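You operate a simulated robot arm through the tools that you are given. There is no shell and no other tool.

You run a simulated robot arm. Do the job below in one go: nothing can be reset, and whatever is moved stays where it is left.

## Task
Wind clean paper on to the blotting board.
Fine: move the white cup to the counter mat and lift the bar first; put the bar down again after. Set down upright: white cup.

Only the result counts: the job must be done as asked and must still hold three seconds after the hand-in. Knocking over, shifting, dropping, spilling or breaking anything else fails it.

## Robot
A 7-joint arm with a two-finger gripper, fixed in place. Base frame: the origin is on the floor under the middle of its stand, x ahead of it, y to its left, z up. Units: m, rad, N and s.
With the tool pointing down near the work surface it reaches from about 0.3 to 0.74 m from the base axis. Its first joint turns from -2.897 to 2.897 rad. Payload 2.94 kg.
The tool frame sits at the grasp point between the pads (the TCP): z along the fingers, y along the line on which they close. The tips reach 0.03 m beyond it. The gripper opens to 0.138 m; its body begins 0.109 m behind the TCP.
Orientation is that of the tool frame in the base frame, as [roll, pitch, yaw] about the fixed x, y, z axes, in that order (R = Rz(yaw) Ry(pitch) Rx(roll)). With the fingers straight down and closing along the base's y, the tool's x points along the base's -x, its y along +y and its z along -z.

## Interface
- The arm moves only by the tool servo_tool. Its argument "steps" is a list of rows, each a list of 7 numbers: the closure in counts, from 0 (fully open) to 255 (shut), then the shift along the tool's x, y, z in m, then the turn, a rotation vector about the tool's x, y, z in rad. In form: [[claw, dx, dy, dz, wx, wy, wz], ...]. A call has 1 to 20 rows; each row shifts and turns the commanded pose from where the row before left it, along the tool's axes as they then stand. Rows are played at 5 a second. More than 0.05 m and 0.15 rad between two rows, or a gripper value outside its range, and nothing of the call is played. A pose out of reach is approached as far as the arm can. The call stops where the force on the tool passes 60 N (or 10 N more than at its start, if that is more) or the arm is blocked; 0.2 s more then pass. The fingers move at their own pace (about 0.072 m/s each) and stop on an object; they squeeze with about 38 N. The grip force told is the motor's: it shows also when the fingers shut on nothing. Time passes only in rows, and 0.2 s behind the last, so rows that do not move let the fingers close. It gives the time, the measured TCP pose, the force on the tool (base axes), the opening and the grip force at its end, in the units of the frame above (readings bear some noise), with the torque about the TCP (base axes, N m) and any sound that the robot's microphone picked up.
- Cameras (640 x 400 px; columns grow to the right, rows downward): "scene" is fixed at [0.219, -0.4978, 1.426]; the picture's right is [0.74, -0.68, 0.00], its down [-0.24, -0.26, -0.94] and it looks along [0.63, 0.69, -0.35] (base axes); focal length 349 px, centre (320, 200). "wrist" rides on the gripper at [0.071, 0.019, -0.146] in the tool frame; the picture's right is [-0.26, 0.97, 0.00], its down [-0.85, -0.23, -0.48] and it looks along [-0.46, -0.12, 0.88] (tool axes); focal length 280 px, centre (320, 200). There is no depth. A picture from a camera that has moved, and an enlarged one, comes with that camera's place and axes in the base frame and with its lens.
- camera(camera): a new picture of that camera. No time passes.
- lift_body(by): slides the trunk up (or, below 0, down) by that many m; the arm rides with it, the base frame stays. It gives what a move gives, with no picture.
- enlarge(camera, box): a new picture of the part [left, top, right, bottom] of that camera's present view, enlarged. No time passes.
- sign_off(): hands the job in; it is judged then, once.

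Nothing tells you positions but the pictures and the camera data. Unless the task says otherwise, let go and move clear before handing in.

The tools are called as a command line: name --pt "numbers of a row" for each row, then --argument value for the rest, lists and objects as JSON in quotes. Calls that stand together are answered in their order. servo_tool: Moves the arm, as the interface text tells. Its arguments: {"type":"object","properties":{"steps":{"type":"array"}},"required":["steps"]} The other tools are called the same way: lift_body (by) moves the trunk up or down; camera (camera) takes a picture; enlarge (camera, box) takes an enlarged picture of a part of a camera's view; sign_off () hands the job in.

At the start:

```text
time_s: 0.0
ee_pos: [0.442, -0.0521, 1.2727]
orientation: [-3.14, 0.0, -3.141]
contact_force: [0.7, -0.1, 0.0]
ft_torque: [0.01, -0.01, 0.0]
opening: 0.1382
grip_force: 0.2
trunk travel left (down, up): [-0.425, 0.029]
```

scene: 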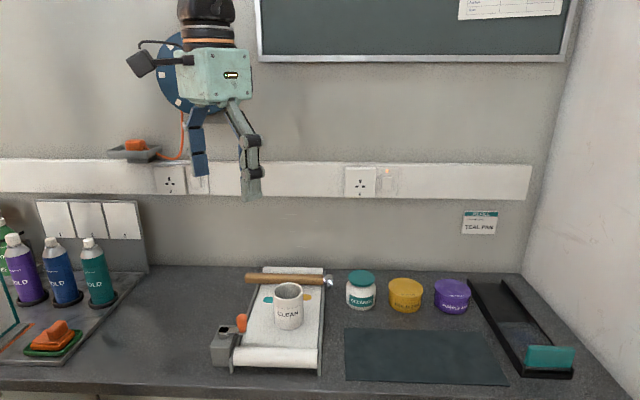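
wrist: 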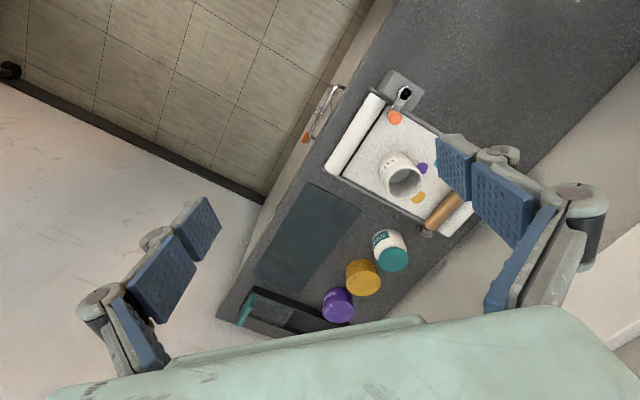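

I see a counter with a blotting board (paper roll, wooden bar across its far end, a crank-like box at its near-left side), a white cup marked CLEAN standing on the paper, and a dark counter mat to the right. I'll look closer before moving.

enlarge --camera "scene" --box '[200, 250, 360, 390]'

enlarge --camera "wrist" --box '[300, 60, 500, 260]'

enlarge --camera "scene" --box '[320, 250, 600, 400]'

enlarge --camera "scene" --box '[0, 190, 200, 380]'

```text
2.86 times, centred on (280, 320) of scene
camera zoom: at [0.219, -0.4978, 1.426], right [0.74, -0.68, 0.0], down [-0.24, -0.26, -0.94], along [0.63, 0.69, -0.35], focal length 998 px, centre (434, -143)
```

zoom: 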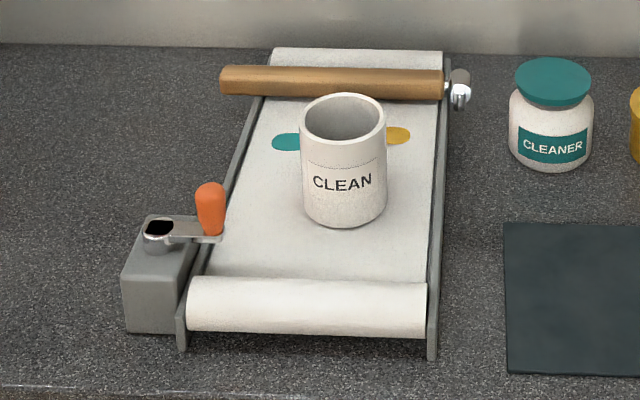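

```text
2.00 times, centred on (400, 160) of wrist
camera zoom: at [0.3695, -0.0335, 1.4197], right [0.26, 0.96, 0.0], down [0.85, -0.23, 0.48], along [0.46, -0.13, -0.88], focal length 561 px, centre (160, 280)
```

zoom: 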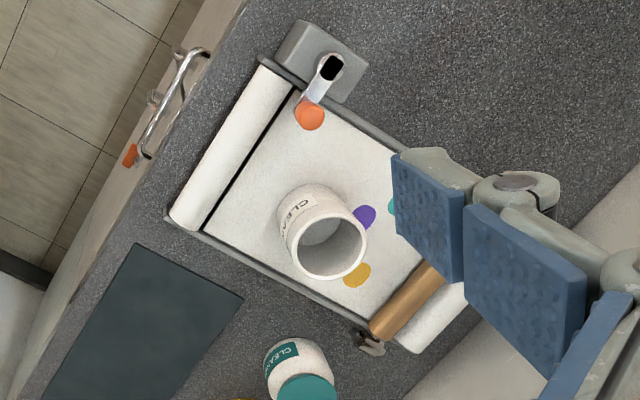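

```text
2.29 times, centred on (460, 325) of scene
camera zoom: at [0.219, -0.4978, 1.426], right [0.74, -0.68, 0.0], down [-0.24, -0.26, -0.94], along [0.63, 0.69, -0.35], focal length 798 px, centre (0, -86)
```

zoom: 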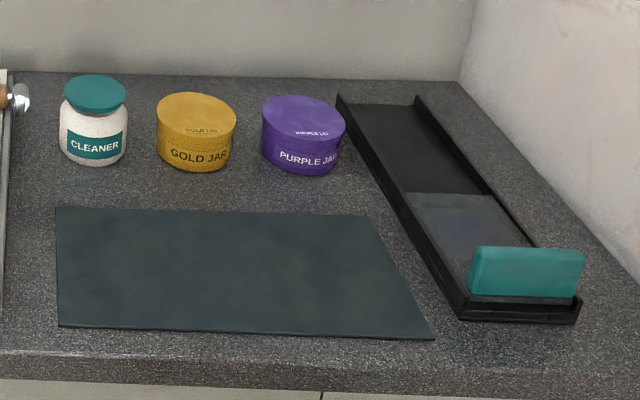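

```text
2.11 times, centred on (100, 285) of scene
camera zoom: at [0.219, -0.4978, 1.426], right [0.74, -0.68, 0.0], down [-0.24, -0.26, -0.94], along [0.63, 0.69, -0.35], focal length 735 px, centre (783, 21)
```

zoom: 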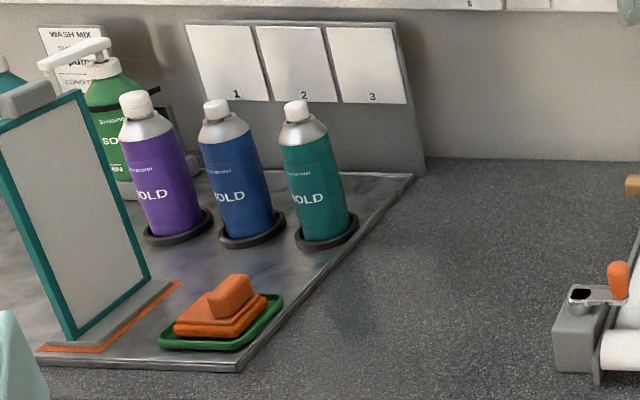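

The counter works out at z≈0.83, set at 45° to the base: cup near (0.62, 0.06), crank knob near (0.50, 0.06), bar from about (0.63, 0.26) to a hinge near (0.78, 0.10). I'll lower the trunk part-way and look again.

lift_body --by -0.15

camera --camera "wrist"

camera --camera "scene"

```text
time_s: 1.8
ee_pos: [0.4408, -0.0538, 1.124]
orientation: [-3.138, 0.0, -3.14]
contact_force: [0.7, 0.0, 0.1]
ft_torque: [0.01, 0.02, 0.0]
opening: 0.1381
grip_force: 0.0
trunk travel left (down, up): [-0.275, 0.179]
```

```text
taken
camera wrist: at [0.3695, -0.0335, 1.2698], right [0.26, 0.96, 0.0], down [0.85, -0.23, 0.48], along [0.46, -0.13, -0.88], focal length 280 px, centre (320, 200)
```

wrist: 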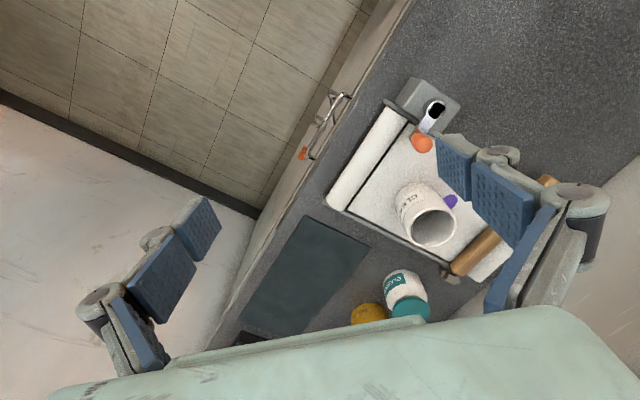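

```text
taken
```

scene: 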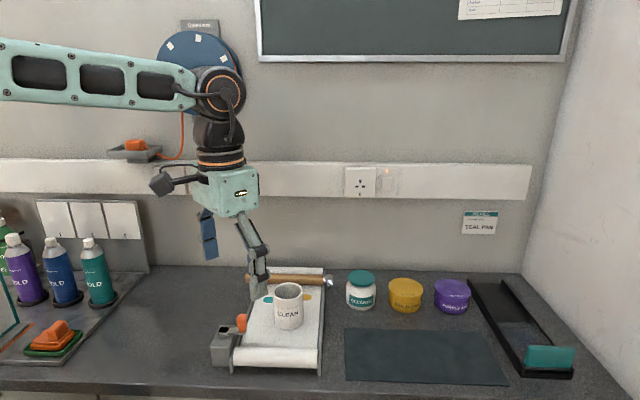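

The trunk is down and the view is consistent. I'll zoom in on the cup, crank and bar to refine their positions.

enlarge --camera "wrist" --box '[320, 60, 520, 185]'

enlarge --camera "wrist" --box '[340, 160, 540, 320]'

enlarge --camera "scene" --box '[205, 300, 265, 375]'

enlarge --camera "scene" --box '[235, 255, 345, 335]'

```text
3.20 times, centred on (420, 122) of wrist
camera zoom: at [0.3695, -0.0335, 1.2698], right [0.26, 0.96, 0.0], down [0.85, -0.23, 0.48], along [0.46, -0.13, -0.88], focal length 897 px, centre (0, 448)
```

zoom: 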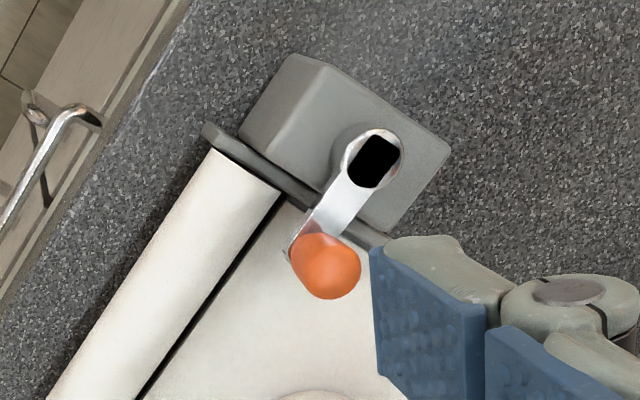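

```text
2.50 times, centred on (440, 240) of wrist
camera zoom: at [0.3695, -0.0335, 1.2698], right [0.26, 0.96, 0.0], down [0.85, -0.23, 0.48], along [0.46, -0.13, -0.88], focal length 701 px, centre (20, 100)
```

zoom: 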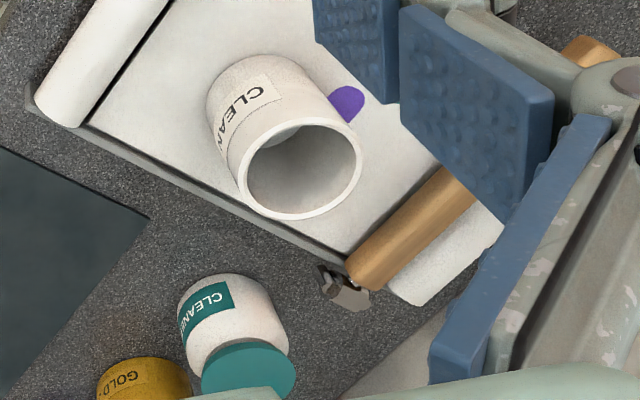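

```text
5.33 times, centred on (235, 338) of scene
camera zoom: at [0.219, -0.4978, 1.426], right [0.74, -0.68, 0.0], down [-0.24, -0.26, -0.94], along [0.63, 0.69, -0.35], focal length 1863 px, centre (773, -533)
```

zoom: 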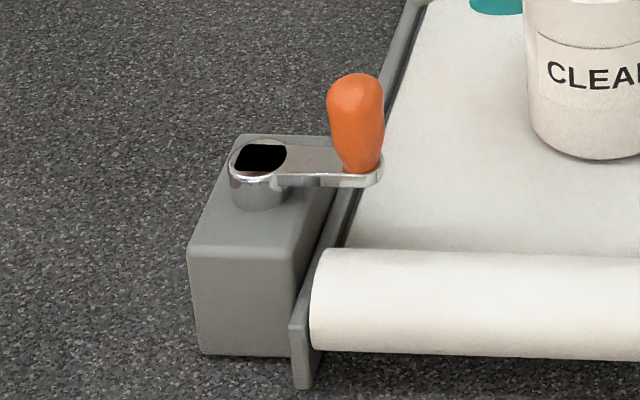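

```text
5.00 times, centred on (290, 295) of scene
camera zoom: at [0.219, -0.4978, 1.426], right [0.74, -0.68, 0.0], down [-0.24, -0.26, -0.94], along [0.63, 0.69, -0.35], focal length 1746 px, centre (470, -275)
```

zoom: 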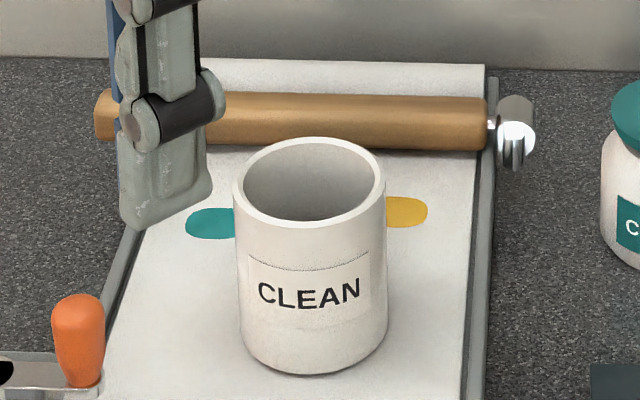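

Cup rim centre is about (0.631, 0.063, 0.937) with radius ~0.036 m, and the board top is ~0.852. The crank stands on a vertical axis near (0.481, 0.098) with its knob near (0.509, 0.068). I'll move above the cup with the gripper open.

servo_tool --pt "0 -0.03175 0.01925 0.005 0 0 0" --pt "0 -0.03175 0.01925 0.015 0 0 0" --pt "0 -0.03175 0.01925 0.015 0 0 0" --pt "0 -0.03175 0.01925 0.015 0 0 0" --pt "0 -0.03175 0.01925 0.015 0 0 0" --pt "0 -0.03175 0.01925 0.015 0 0 0" --pt "0 0 0 0 0 0 0"

camera --camera "wrist"

camera --camera "scene"

```text
time_s: 3.4
ee_pos: [0.6326, 0.0617, 1.0425]
orientation: [-3.14, 0.0, -3.141]
contact_force: [-0.1, 0.4, 0.2]
ft_torque: [0.03, 0.02, 0.0]
opening: 0.1381
grip_force: 0.0
trunk travel left (down, up): [-0.275, 0.179]
```

```text
taken
camera wrist: at [0.5615, 0.0822, 1.1893], right [0.26, 0.96, 0.0], down [0.85, -0.23, 0.48], along [0.46, -0.13, -0.88], focal length 280 px, centre (320, 200)
```

wrist: 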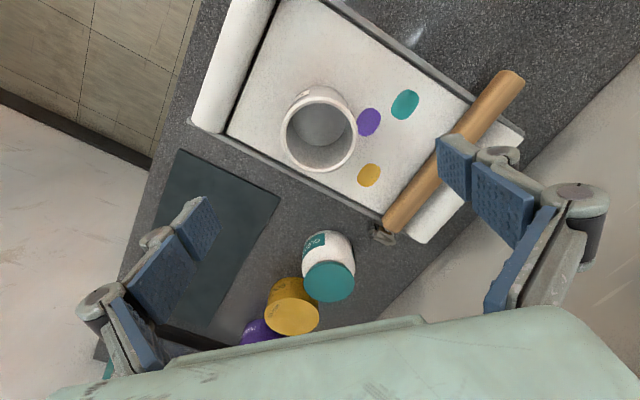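

```text
taken
```

scene: 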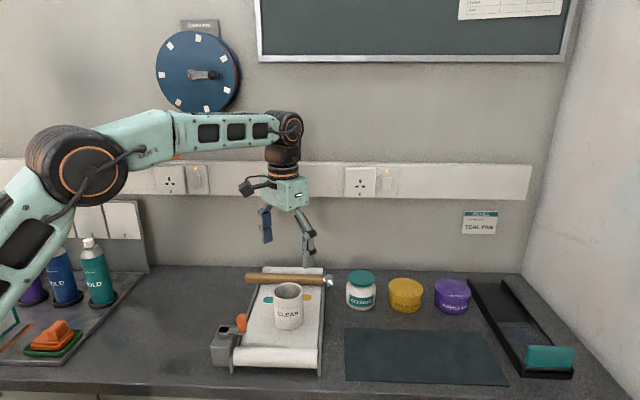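

The gripper is above the cup and all stains and the bar are now visible. I'll zoom to verify alignment before descending.

enlarge --camera "wrist" --box '[200, 0, 400, 200]'

enlarge --camera "wrist" --box '[340, 40, 540, 260]'

enlarge --camera "scene" --box '[235, 190, 345, 335]'

```text
2.00 times, centred on (300, 100) of wrist
camera zoom: at [0.5615, 0.0822, 1.1893], right [0.26, 0.96, 0.0], down [0.85, -0.23, 0.48], along [0.46, -0.13, -0.88], focal length 561 px, centre (360, 400)
```

zoom: 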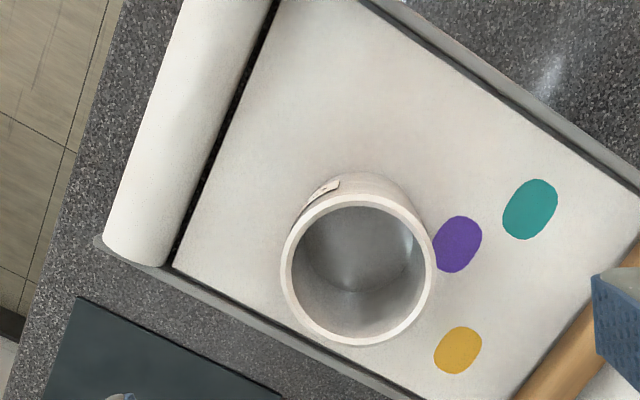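

```text
1.82 times, centred on (440, 150) of wrist
camera zoom: at [0.5615, 0.0822, 1.1893], right [0.26, 0.96, 0.0], down [0.85, -0.23, 0.48], along [0.46, -0.13, -0.88], focal length 510 px, centre (102, 291)
```

zoom: 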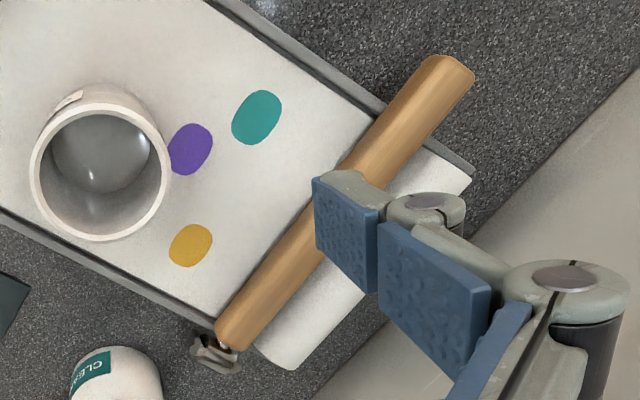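

```text
2.76 times, centred on (290, 262) of scene
camera zoom: at [0.219, -0.4978, 1.426], right [0.74, -0.68, 0.0], down [-0.24, -0.26, -0.94], along [0.63, 0.69, -0.35], focal length 964 px, centre (403, 28)
```

zoom: 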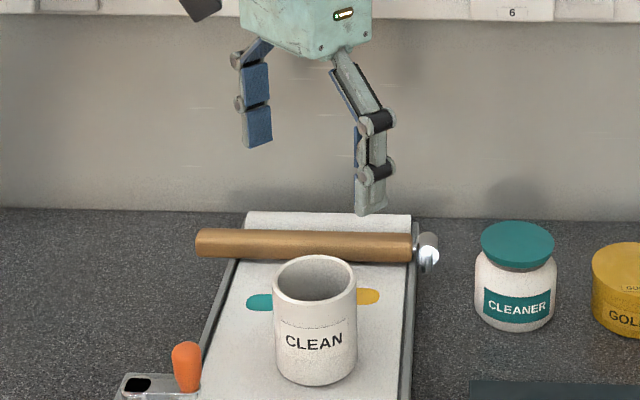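

Cup is at about (0.629, 0.063), nearly under the TCP. I'll descend around it and close.

servo_tool --pt "0 0.003 0 0.02 0 0 0" --pt "0 0 0 0.03 0 0 0" --pt "0 0 0 0.03 0 0 0" --pt "0 0 0 0.03 0 0 0" --pt "0 0 0 0.02 0 0 0" --pt "0 0 0 0.013 0 0 0" --pt "0 0 0 0 0 0 0"

camera --camera "scene"

camera --camera "wrist"

```text
time_s: 5.0
ee_pos: [0.6288, 0.0604, 0.9002]
orientation: [-3.139, 0.001, -3.141]
contact_force: [1.0, 0.0, -0.1]
ft_torque: [0.01, 0.03, -0.02]
opening: 0.1377
grip_force: 0.0
trunk travel left (down, up): [-0.275, 0.179]
```

```text
taken
```

scene: 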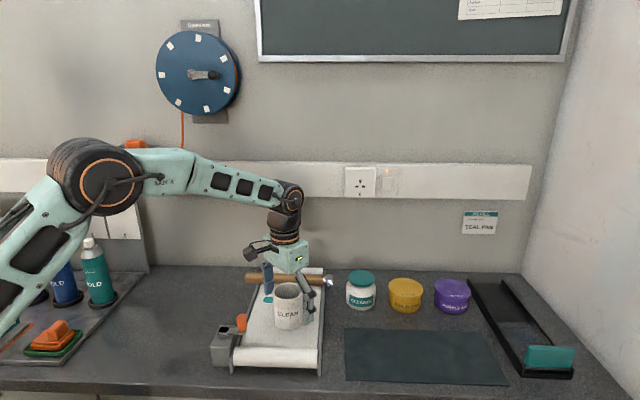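

```text
taken
camera wrist: at [0.5573, 0.0805, 1.0461], right [0.26, 0.97, 0.0], down [0.85, -0.23, 0.48], along [0.46, -0.13, -0.88], focal length 280 px, centre (320, 200)
```

wrist: 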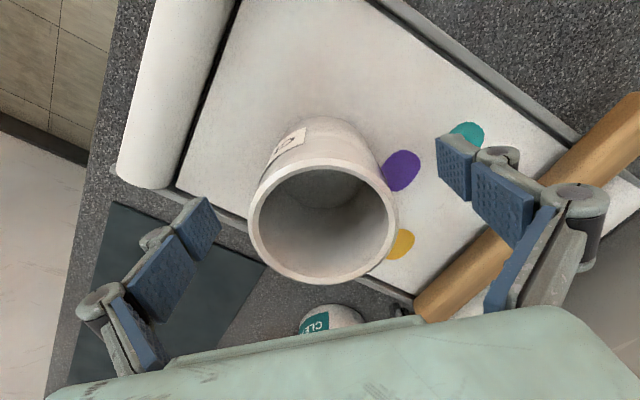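

The fingers straddle the cup with clear space all round. Closing now.

servo_tool --pt "80 0 0 0 0 0 0" --pt "130 0 0 0 0 0 0" --pt "180 0 0 0 0 0 0" --pt "220 0 0 0 0 0 0" --pt "220 0 0 0 0 0 0" --pt "220 0 0 0 0 0 0"

camera --camera "wrist"

```text
time_s: 6.3
ee_pos: [0.629, 0.0611, 0.9009]
orientation: [-3.139, 0.001, 3.141]
contact_force: [1.3, -0.9, 2.4]
ft_torque: [-0.23, -0.05, 0.01]
opening: 0.0615
grip_force: 37.8
trunk travel left (down, up): [-0.275, 0.179]
```

```text
taken
camera wrist: at [0.5573, 0.0802, 1.0468], right [0.26, 0.96, 0.0], down [0.85, -0.23, 0.48], along [0.46, -0.13, -0.88], focal length 280 px, centre (320, 200)
```

wrist: 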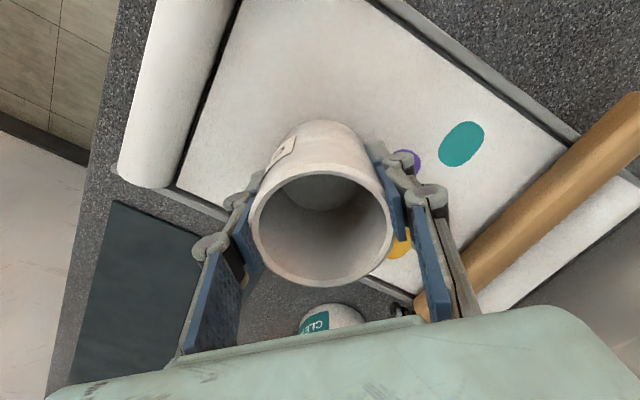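

The cup is firmly held (opening 0.0615 m). I'll lift it straight up and carry it over the left part of the mat at about (0.703, -0.130).

servo_tool --pt "220 0 0 -0.01 0 0 0" --pt "220 0 0 -0.02 0 0 0" --pt "220 0 0 -0.025 0 0 0" --pt "220 0 0 -0.025 0 0 0" --pt "220 -0.008 -0.02 0 0 0 0" --pt "220 -0.012 -0.031 0 0 0 0" --pt "220 -0.012 -0.031 0 0 0 0" --pt "220 -0.012 -0.031 0 0 0 0" --pt "220 -0.012 -0.031 0 0 0 0" --pt "220 -0.012 -0.031 0 0 0 0" --pt "220 -0.006 -0.016 0 0 0 0" --pt "220 0 0 0 0 0 0"

camera --camera "wrist"

camera --camera "scene"

```text
time_s: 8.9
ee_pos: [0.7026, -0.1308, 0.9794]
orientation: [-3.139, -0.002, -3.141]
contact_force: [-0.2, 0.1, -4.1]
ft_torque: [0.0, 0.05, 0.03]
opening: 0.0618
grip_force: 38.4
trunk travel left (down, up): [-0.275, 0.179]
```

```text
taken
camera wrist: at [0.6308, -0.1107, 1.1267], right [0.26, 0.97, 0.0], down [0.85, -0.23, 0.48], along [0.46, -0.13, -0.88], focal length 280 px, centre (320, 200)
```

wrist: 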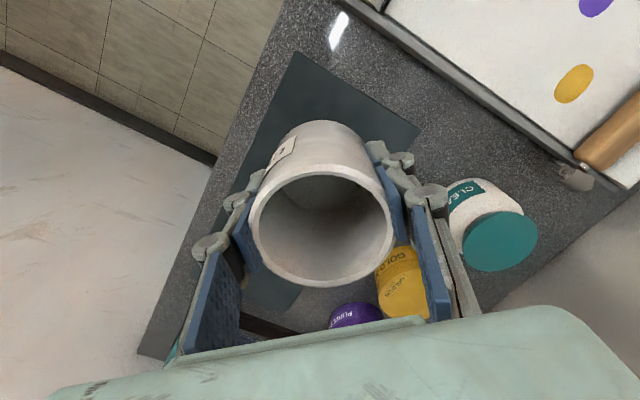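

```text
taken
```

scene: 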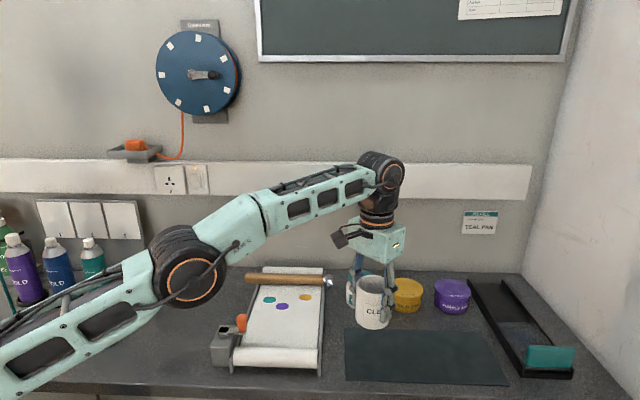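

The cup hangs over the mat with margin to its edges. I'll lower it to just above, then ease it down.

servo_tool --pt "220 0 0 0.02 0 0 0" --pt "220 0 0 0.03 0 0 0" --pt "220 0 0 0.025 0 0 0" --pt "220 0 0 0.015 0 0 0" --pt "220 0 0 0.005 0 0 0" --pt "220 0 0 0 0 0 0"

enlarge --camera "scene" --box '[330, 240, 430, 360]'

```text
time_s: 10.3
ee_pos: [0.7024, -0.1297, 0.8859]
orientation: [-3.14, 0.0, -3.141]
contact_force: [-0.2, -0.6, -4.0]
ft_torque: [0.01, 0.05, -0.01]
opening: 0.0615
grip_force: 37.8
trunk travel left (down, up): [-0.275, 0.179]
```

```text
3.33 times, centred on (380, 300) of scene
camera zoom: at [0.219, -0.4978, 1.426], right [0.74, -0.68, 0.0], down [-0.24, -0.26, -0.94], along [0.63, 0.69, -0.35], focal length 1164 px, centre (120, -133)
```

zoom: 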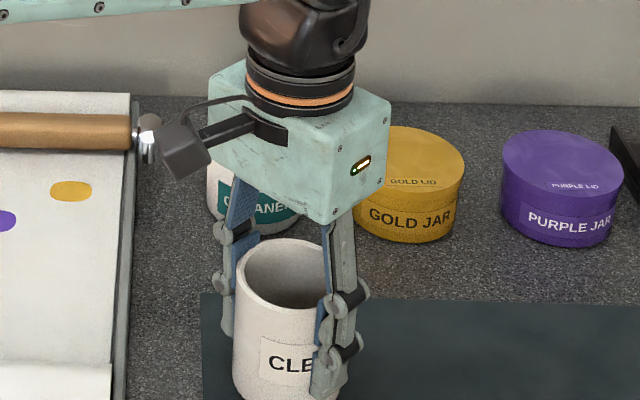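

It is still hanging free (force z −4 N is its weight). I'll ease down a few millimetres at a time until it bears on the mat.

servo_tool --pt "220 0 0 0.002 0 0 0" --pt "220 0 0 0.002 0 0 0" --pt "220 0 0 0.002 0 0 0" --pt "220 0 0 0 0 0 0"

```text
time_s: 11.3
ee_pos: [0.7028, -0.1288, 0.8791]
orientation: [-3.141, -0.002, 3.141]
contact_force: [-0.6, 0.8, -3.4]
ft_torque: [0.01, 0.02, 0.01]
opening: 0.0615
grip_force: 37.8
trunk travel left (down, up): [-0.275, 0.179]
```

servo_tool --pt "220 0 0 0.0015 0 0 0" --pt "220 0 0 0.0015 0 0 0" --pt "220 0 0 0 0 0 0"

enlarge --camera "scene" --box '[340, 270, 420, 350]'

```text
time_s: 12.2
ee_pos: [0.7033, -0.1293, 0.8768]
orientation: [-3.14, 0.0, 3.14]
contact_force: [0.2, 0.8, -4.2]
ft_torque: [0.0, 0.01, 0.01]
opening: 0.0617
grip_force: 38.0
trunk travel left (down, up): [-0.275, 0.179]
```

```text
5.00 times, centred on (380, 310) of scene
camera zoom: at [0.219, -0.4978, 1.426], right [0.74, -0.68, 0.0], down [-0.24, -0.26, -0.94], along [0.63, 0.69, -0.35], focal length 1746 px, centre (20, -350)
```

zoom: 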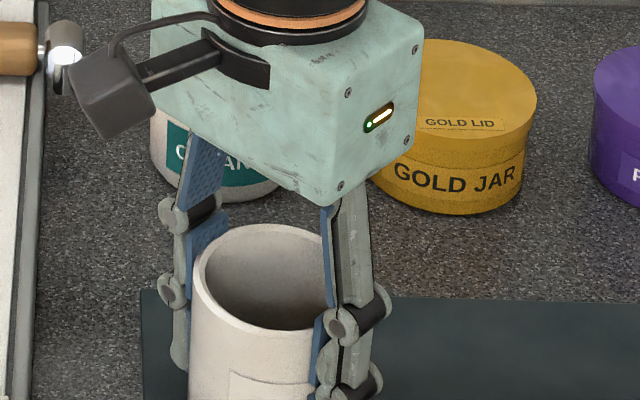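

Still unsupported by the mat, so I continue in small steps.

servo_tool --pt "220 0 0 0.0015 0 0 0" --pt "220 0 0 0.0015 0 0 0" --pt "220 0 0 0 0 0 0"

enlarge --camera "scene" --box '[330, 290, 430, 350]'

```text
time_s: 12.9
ee_pos: [0.7034, -0.1294, 0.875]
orientation: [-3.14, 0.001, -3.14]
contact_force: [-0.8, 1.4, 2.5]
ft_torque: [-0.03, 0.03, -0.02]
opening: 0.0616
grip_force: 38.4
trunk travel left (down, up): [-0.275, 0.179]
```

```text
6.40 times, centred on (380, 320) of scene
camera zoom: at [0.219, -0.4978, 1.426], right [0.74, -0.68, 0.0], down [-0.24, -0.26, -0.94], along [0.63, 0.69, -0.35], focal length 2236 px, centre (-64, -568)
```

zoom: 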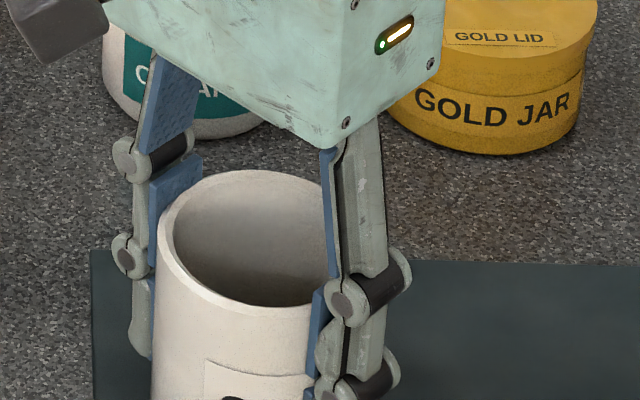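

The force changed from −4 to +2.5 N, so the cup now rests on the mat. I'll open the fingers gently, then raise clear.

servo_tool --pt "130 0 0 0 0 0 0" --pt "100 0 0 0 0 0 0" --pt "60 0 0 0 0 0 0" --pt "20 0 0 0 0 0 0" --pt "0 0 0 0 0 0 0" --pt "0 0 0 0 0 0 0"

camera --camera "wrist"

```text
time_s: 14.3
ee_pos: [0.7031, -0.1295, 0.8731]
orientation: [-3.138, -0.001, -3.141]
contact_force: [0.5, 0.3, -0.1]
ft_torque: [0.03, 0.01, 0.01]
opening: 0.1379
grip_force: 0.1
trunk travel left (down, up): [-0.275, 0.179]
```

```text
taken
camera wrist: at [0.6313, -0.1097, 1.02], right [0.26, 0.96, 0.0], down [0.85, -0.23, 0.48], along [0.46, -0.13, -0.88], focal length 280 px, centre (320, 200)
```

wrist: 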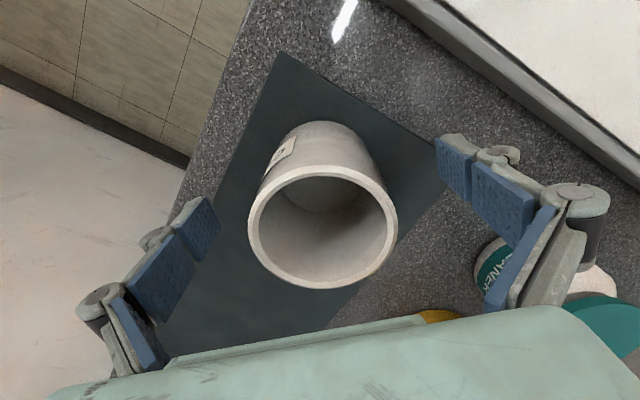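

The cup stands upright on the mat, free of the fingers. I'll rise straight up, then turn the tool 45° so the fingers close across the bar.

servo_tool --pt "0 0 0 -0.02 0 0 0" --pt "0 0 0 -0.04 0 0 0" --pt "0 0 0 -0.04 0 0 0" --pt "0 0 0 -0.04 0 0 0" --pt "0 0 0 -0.03 0 0 0" --pt "0 0 0 0 0 0 0.1309" --pt "0 0 0 0 0 0 0.1309" --pt "0 0 0 0 0 0 0.1309" --pt "0 0 0 0 0 0 0.1309" --pt "0 0 0 0 0 0 0.1309" --pt "0 0 0 0 0 0 0.1309" --pt "0 0 0 0 0 0 0"

camera --camera "scene"

camera --camera "wrist"

```text
time_s: 16.9
ee_pos: [0.688, -0.1233, 1.0283]
orientation: [-3.141, 0.0, 2.353]
contact_force: [-0.7, 0.3, 0.2]
ft_torque: [-0.01, 0.02, 0.01]
opening: 0.1381
grip_force: 0.1
out of reach, approached as far as the arm can: row 4, 5
trunk travel left (down, up): [-0.275, 0.179]
```

```text
taken
```

scene: 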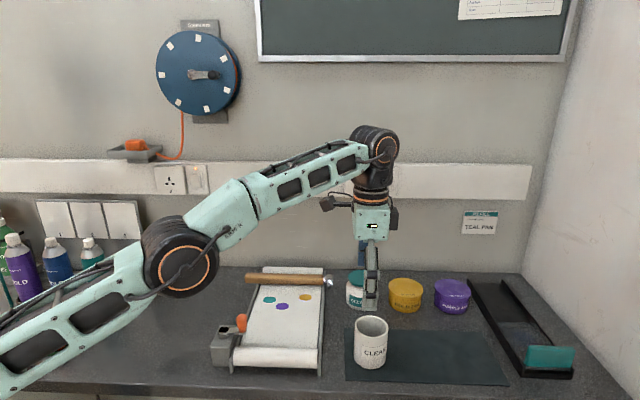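

```text
taken
camera wrist: at [0.6507, -0.0608, 1.1742], right [0.87, 0.5, 0.0], down [0.44, -0.76, 0.48], along [0.24, -0.41, -0.88], focal length 280 px, centre (320, 200)
```

wrist: 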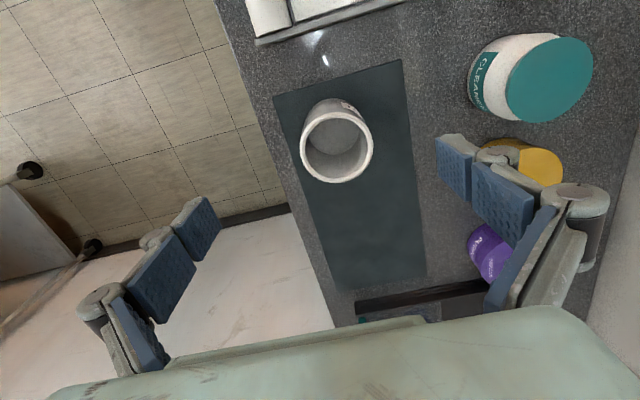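

The arm hit its reach limit slightly on the rise but everything is clear. I'll retract toward the base and over to the bar's left end, and take a closer look at the hinge.

servo_tool --pt "0 0.0395 0.01364 0 0 0 0" --pt "0 0.0395 0.01364 0 0 0 0" --pt "0 0.0395 0.01364 0 0 0 0" --pt "0 0.0395 0.01364 0 0 0 0" --pt "0 0.0395 0.01364 0 0 0 0" --pt "0 0.0395 0.01364 0 0 0 0" --pt "0 0.0395 0.01364 0 0 0 0" --pt "0 0 0 0 0 0 0"

enlarge --camera "scene" --box '[300, 265, 350, 305]'

camera --camera "wrist"

camera --camera "scene"

```text
time_s: 18.8
ee_pos: [0.5595, 0.1386, 1.0296]
orientation: [-3.14, 0.001, 2.356]
contact_force: [-0.3, 0.0, 0.8]
ft_torque: [-0.01, -0.03, 0.0]
opening: 0.1381
grip_force: 0.0
trunk travel left (down, up): [-0.275, 0.179]
```

```text
10.00 times, centred on (325, 285) of scene
camera zoom: at [0.219, -0.4978, 1.426], right [0.74, -0.68, 0.0], down [-0.24, -0.26, -0.94], along [0.63, 0.69, -0.35], focal length 3493 px, centre (270, -650)
```

zoom: 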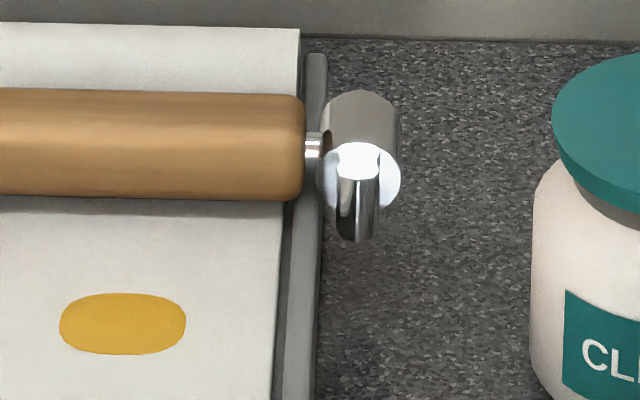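

```text
taken
camera wrist: at [0.5222, 0.2026, 1.1746], right [0.87, 0.5, 0.0], down [0.44, -0.76, 0.48], along [0.24, -0.41, -0.88], focal length 280 px, centre (320, 200)
```

wrist: 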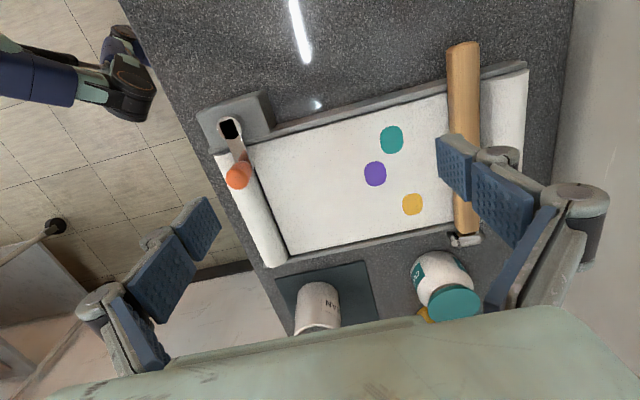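

```text
taken
```

scene: 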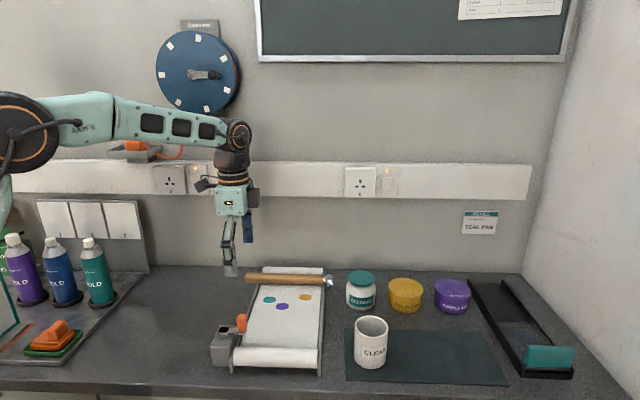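

The hinge is a barrel at the bar's right end with its axis along the counter depth, so the bar's left end swings up. I'll zoom in on the bar from here.

enlarge --camera "wrist" --box '[400, 20, 560, 150]'

enlarge --camera "wrist" --box '[360, 150, 540, 270]'

enlarge --camera "wrist" --box '[180, 60, 340, 200]'

enlarge --camera "scene" --box '[230, 255, 340, 335]'

```text
3.08 times, centred on (480, 85) of wrist
camera zoom: at [0.5222, 0.2026, 1.1746], right [0.87, 0.5, 0.0], down [0.44, -0.76, 0.48], along [0.24, -0.41, -0.88], focal length 863 px, centre (-172, 554)
```

zoom: 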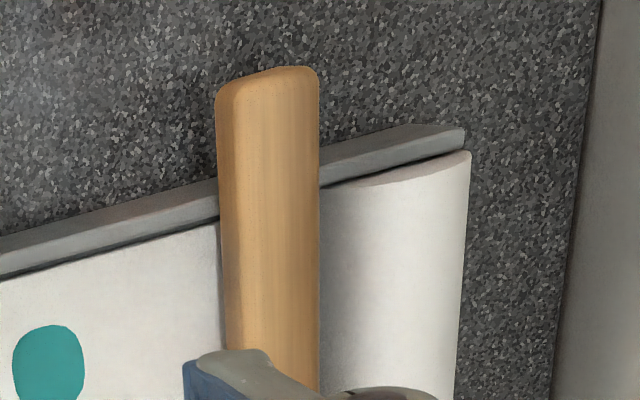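

```text
3.33 times, centred on (450, 210) of wrist
camera zoom: at [0.5222, 0.2026, 1.1746], right [0.87, 0.5, 0.0], down [0.44, -0.76, 0.48], along [0.24, -0.41, -0.88], focal length 935 px, centre (-113, 167)
```

zoom: 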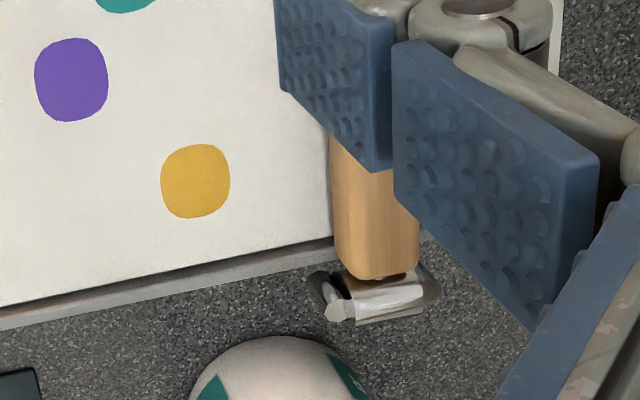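

```text
2.86 times, centred on (260, 130) of wrist
camera zoom: at [0.5222, 0.2026, 1.1746], right [0.87, 0.5, 0.0], down [0.44, -0.76, 0.48], along [0.24, -0.41, -0.88], focal length 801 px, centre (491, 400)
```

zoom: 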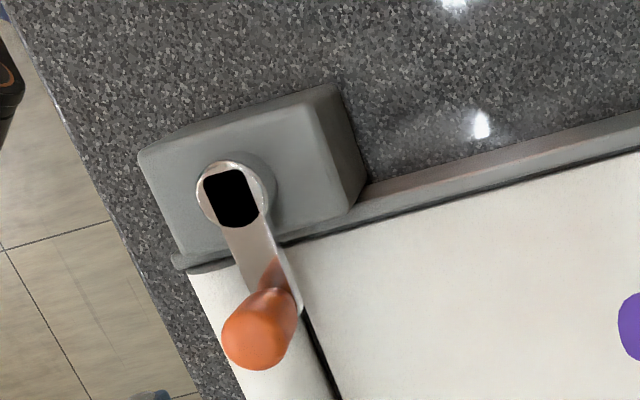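

```text
5.00 times, centred on (285, 295) of scene
camera zoom: at [0.219, -0.4978, 1.426], right [0.74, -0.68, 0.0], down [-0.24, -0.26, -0.94], along [0.63, 0.69, -0.35], focal length 1746 px, centre (495, -275)
```

zoom: 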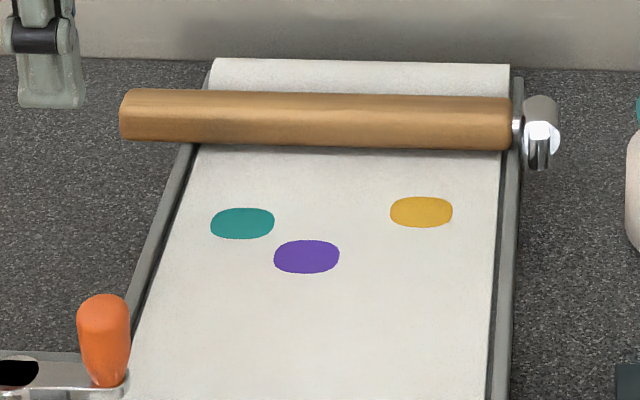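

The bar is ~30 mm thick, running from its left end at about (0.637, 0.268, 0.872) to a hinge axis near (0.808, 0.106). I'll raise the trunk to gain reach at height, then come over the bar's left overhang with the fingers partly closed.

lift_body --by 0.17

servo_tool --pt "60 0.003 0.0209 0.02 0 0 0" --pt "90 0.003 0.0209 0.035 0 0 0" --pt "90 0.003 0.0209 0.035 0 0 0" --pt "90 0.003 0.0209 0.035 0 0 0" --pt "90 0.003 0.0209 0.035 0 0 0" --pt "90 0.003 0.0209 0.035 0 0 0" --pt "90 0.003 0.0209 0.035 0 0 0" --pt "90 0 0 0 0 0 0"

camera --camera "wrist"

camera --camera "scene"

```text
time_s: 20.7
ee_pos: [0.5595, 0.1385, 1.1984]
orientation: [-3.14, 0.002, 2.359]
contact_force: [-0.3, -0.5, 0.3]
ft_torque: [0.01, -0.01, 0.02]
opening: 0.138
grip_force: 0.1
trunk travel left (down, up): [-0.445, 0.009]
```

```text
time_s: 22.5
ee_pos: [0.6496, 0.2565, 0.9673]
orientation: [-3.141, 0.001, 2.356]
contact_force: [-0.5, 0.4, 0.8]
ft_torque: [0.0, 0.01, 0.04]
opening: 0.0892
grip_force: 0.0
trunk travel left (down, up): [-0.445, 0.009]
```

```text
taken
camera wrist: at [0.6124, 0.3209, 1.1131], right [0.87, 0.5, 0.0], down [0.44, -0.76, 0.48], along [0.24, -0.41, -0.88], focal length 280 px, centre (320, 200)
```

wrist: 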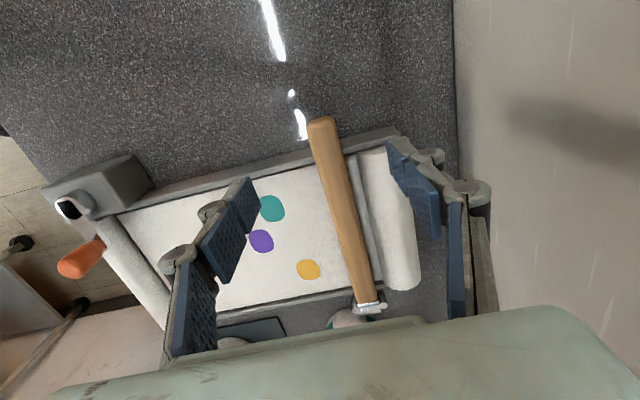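

```text
taken
```

scene: 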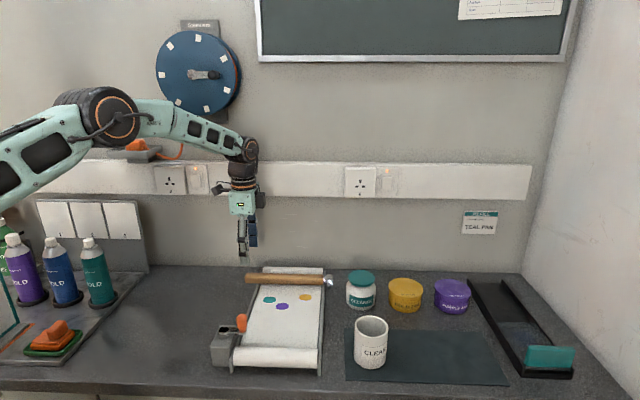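

The fingers now straddle the bar's line from above. I'll zoom to check the exact position of its end.

enlarge --camera "wrist" --box '[270, 90, 430, 200]'

enlarge --camera "wrist" --box '[300, 220, 430, 330]'

enlarge --camera "scene" --box '[215, 220, 345, 300]'

```text
3.64 times, centred on (350, 145) of wrist
camera zoom: at [0.6124, 0.3209, 1.1131], right [0.87, 0.5, 0.0], down [0.44, -0.76, 0.48], along [0.24, -0.41, -0.88], focal length 1020 px, centre (211, 400)
```

zoom: 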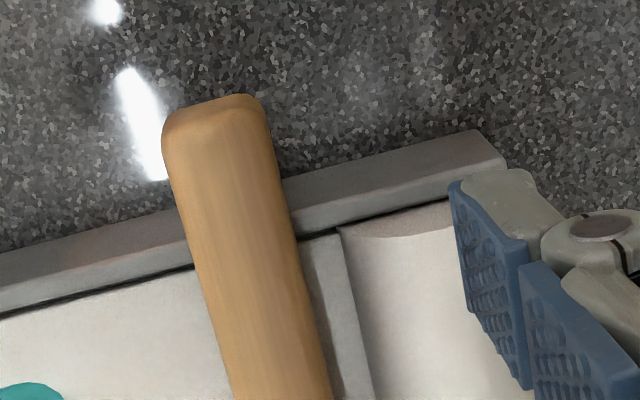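

```text
3.64 times, centred on (365, 275) of wrist
camera zoom: at [0.6124, 0.3209, 1.1131], right [0.87, 0.5, 0.0], down [0.44, -0.76, 0.48], along [0.24, -0.41, -0.88], focal length 1020 px, centre (156, -73)
```

zoom: 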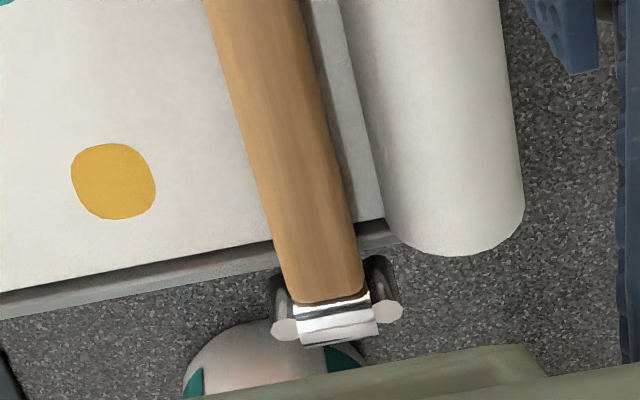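

```text
4.92 times, centred on (280, 260) of scene
camera zoom: at [0.219, -0.4978, 1.426], right [0.74, -0.68, 0.0], down [-0.24, -0.26, -0.94], along [0.63, 0.69, -0.35], focal length 1720 px, centre (517, -95)
```

zoom: 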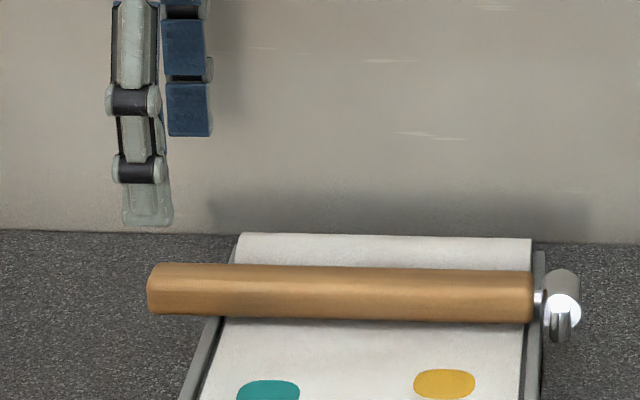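

The bar's left end is at about (0.640, 0.275, 0.872). I'll shift ~8 mm to centre on it, descend and check before gripping.

servo_tool --pt "90 0.0057 0.0063 0.0 0 0 0" --pt "90 0 0 0.025 0 0 0" --pt "90 0 0 0.025 0 0 0" --pt "90 0 0 0.02 0 0 0" --pt "90 0 0 0.009 0 0 0" --pt "90 0 0 0 0 0 0"

camera --camera "wrist"

enlarge --camera "scene" --box '[215, 220, 345, 300]'

```text
time_s: 23.9
ee_pos: [0.6479, 0.2632, 0.888]
orientation: [-3.14, 0.001, 2.355]
contact_force: [0.2, 1.0, -0.2]
ft_torque: [-0.01, 0.0, 0.04]
opening: 0.0893
grip_force: 0.1
trunk travel left (down, up): [-0.445, 0.009]
```

```text
taken
camera wrist: at [0.6118, 0.3283, 1.0355], right [0.87, 0.5, 0.0], down [0.44, -0.76, 0.48], along [0.24, -0.41, -0.88], focal length 280 px, centre (320, 200)
```

wrist: 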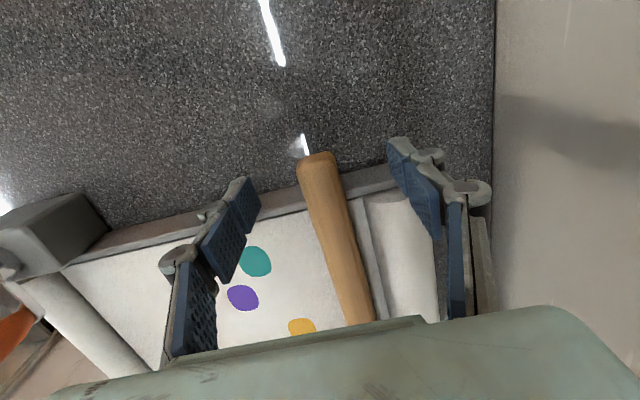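

```text
4.92 times, centred on (280, 260) of scene
camera zoom: at [0.219, -0.4978, 1.426], right [0.74, -0.68, 0.0], down [-0.24, -0.26, -0.94], along [0.63, 0.69, -0.35], focal length 1720 px, centre (517, -95)
```

zoom: 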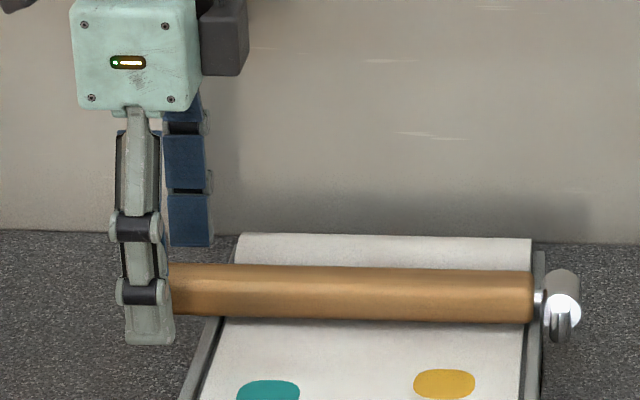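

The bar's end sits between the fingers, well centred. Closing on it now.

servo_tool --pt "140 0 0 0 0 0 0" --pt "180 0 0 0 0 0 0" --pt "210 0 0 0 0 0 0" --pt "240 0 0 0 0 0 0" --pt "240 0 0 0 0 0 0" --pt "240 0 0 0 0 0 0"

camera --camera "wrist"

enlarge --camera "scene" --box '[215, 220, 345, 300]'

```text
time_s: 25.3
ee_pos: [0.6491, 0.263, 0.89]
orientation: [-3.14, 0.002, 2.357]
contact_force: [-3.7, -3.2, -0.6]
ft_torque: [-0.01, 0.14, 0.03]
opening: 0.0214
grip_force: 45.4
trunk travel left (down, up): [-0.445, 0.009]
```

```text
taken
camera wrist: at [0.6115, 0.328, 1.0357], right [0.87, 0.5, 0.0], down [0.44, -0.76, 0.48], along [0.24, -0.41, -0.88], focal length 280 px, centre (320, 200)
```

wrist: 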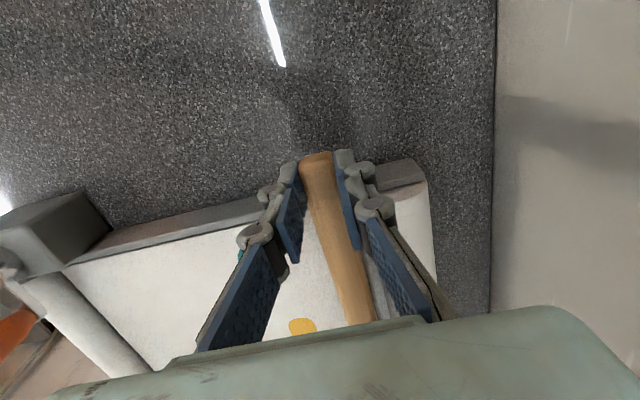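

```text
4.92 times, centred on (280, 260) of scene
camera zoom: at [0.219, -0.4978, 1.426], right [0.74, -0.68, 0.0], down [-0.24, -0.26, -0.94], along [0.63, 0.69, -0.35], focal length 1720 px, centre (517, -95)
```

zoom: 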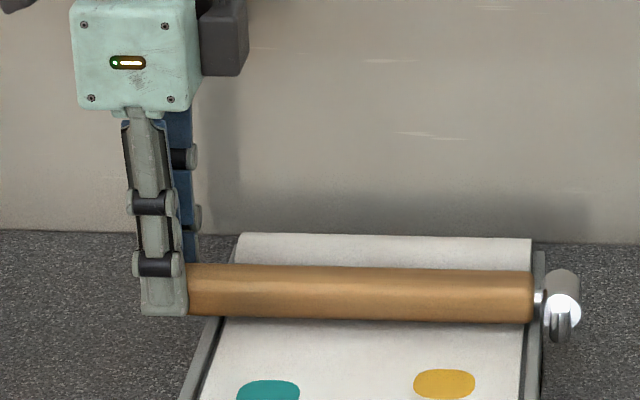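

The bar is gripped. I'll lift it along its arc about the hinge, first to about 20°.

servo_tool --pt "240 -0.0002 0 -0.0097 0 0 0" --pt "240 -0.0006 0 -0.0097 0 0 0" --pt "240 -0.00254 0 -0.0192 0 0 0" --pt "240 -0.0042 0 -0.0189 0 0 0" --pt "240 -0.00583 0 -0.0185 0 0 0" --pt "240 0 0 0 0 0 0"

camera --camera "scene"

enlarge --camera "scene" --box '[215, 220, 345, 300]'

```text
time_s: 26.7
ee_pos: [0.6571, 0.2551, 0.9655]
orientation: [-3.141, 0.001, 2.357]
contact_force: [-8.1, -3.3, -4.7]
ft_torque: [0.72, 1.06, -0.06]
opening: 0.0215
grip_force: 44.9
trunk travel left (down, up): [-0.445, 0.009]
```

```text
taken
```

scene: 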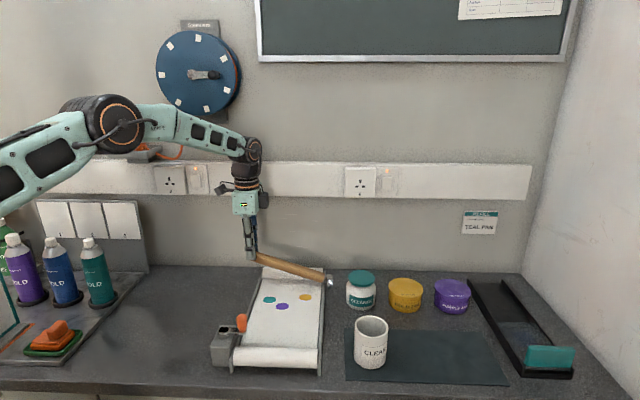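

```text
4.92 times, centred on (280, 260) of scene
camera zoom: at [0.219, -0.4978, 1.426], right [0.74, -0.68, 0.0], down [-0.24, -0.26, -0.94], along [0.63, 0.69, -0.35], focal length 1720 px, centre (517, -95)
```

zoom: 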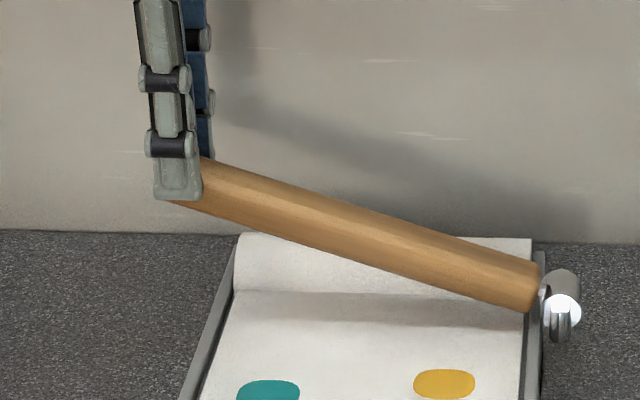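

The bar swings up smoothly with low forces, held by the fingers. I continue along the arc to about 45°.

servo_tool --pt "240 -0.00743 0 -0.01793 0 0 0" --pt "240 -0.00896 0 -0.01721 0 0 0" --pt "240 -0.01041 0 -0.01637 0 0 0" --pt "240 -0.01183 0 -0.01539 0 0 0" --pt "240 -0.0131 0 -0.0143 0 0 0" --pt "240 0 0 0 0 0 0"

enlarge --camera "scene" --box '[215, 200, 345, 300]'

camera --camera "wrist"

```text
time_s: 28.1
ee_pos: [0.6931, 0.2184, 1.0472]
orientation: [-3.139, 0.001, 2.355]
contact_force: [-10.2, -6.2, -6.5]
ft_torque: [0.7, 1.21, 0.06]
opening: 0.0213
grip_force: 45.2
trunk travel left (down, up): [-0.445, 0.009]
```

```text
4.00 times, centred on (280, 250) of scene
camera zoom: at [0.219, -0.4978, 1.426], right [0.74, -0.68, 0.0], down [-0.24, -0.26, -0.94], along [0.63, 0.69, -0.35], focal length 1397 px, centre (480, 0)
```

zoom: 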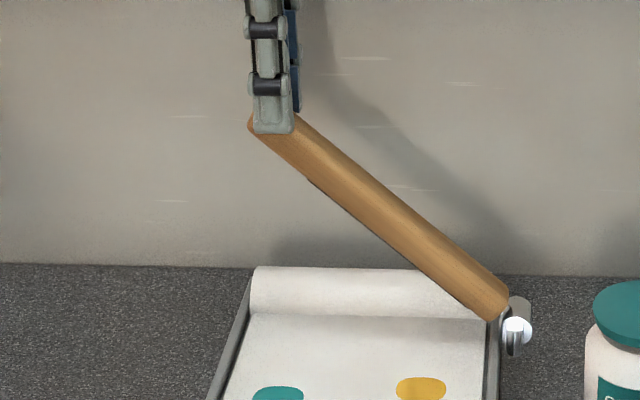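

```text
taken
camera wrist: at [0.6572, 0.2823, 1.1928], right [0.87, 0.5, 0.0], down [0.44, -0.76, 0.48], along [0.23, -0.41, -0.88], focal length 280 px, centre (320, 200)
```

wrist: 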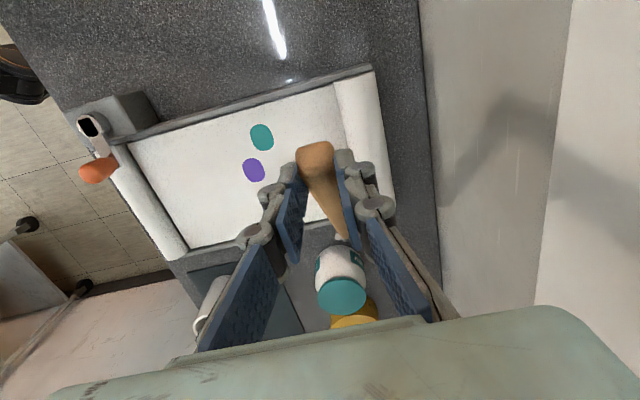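

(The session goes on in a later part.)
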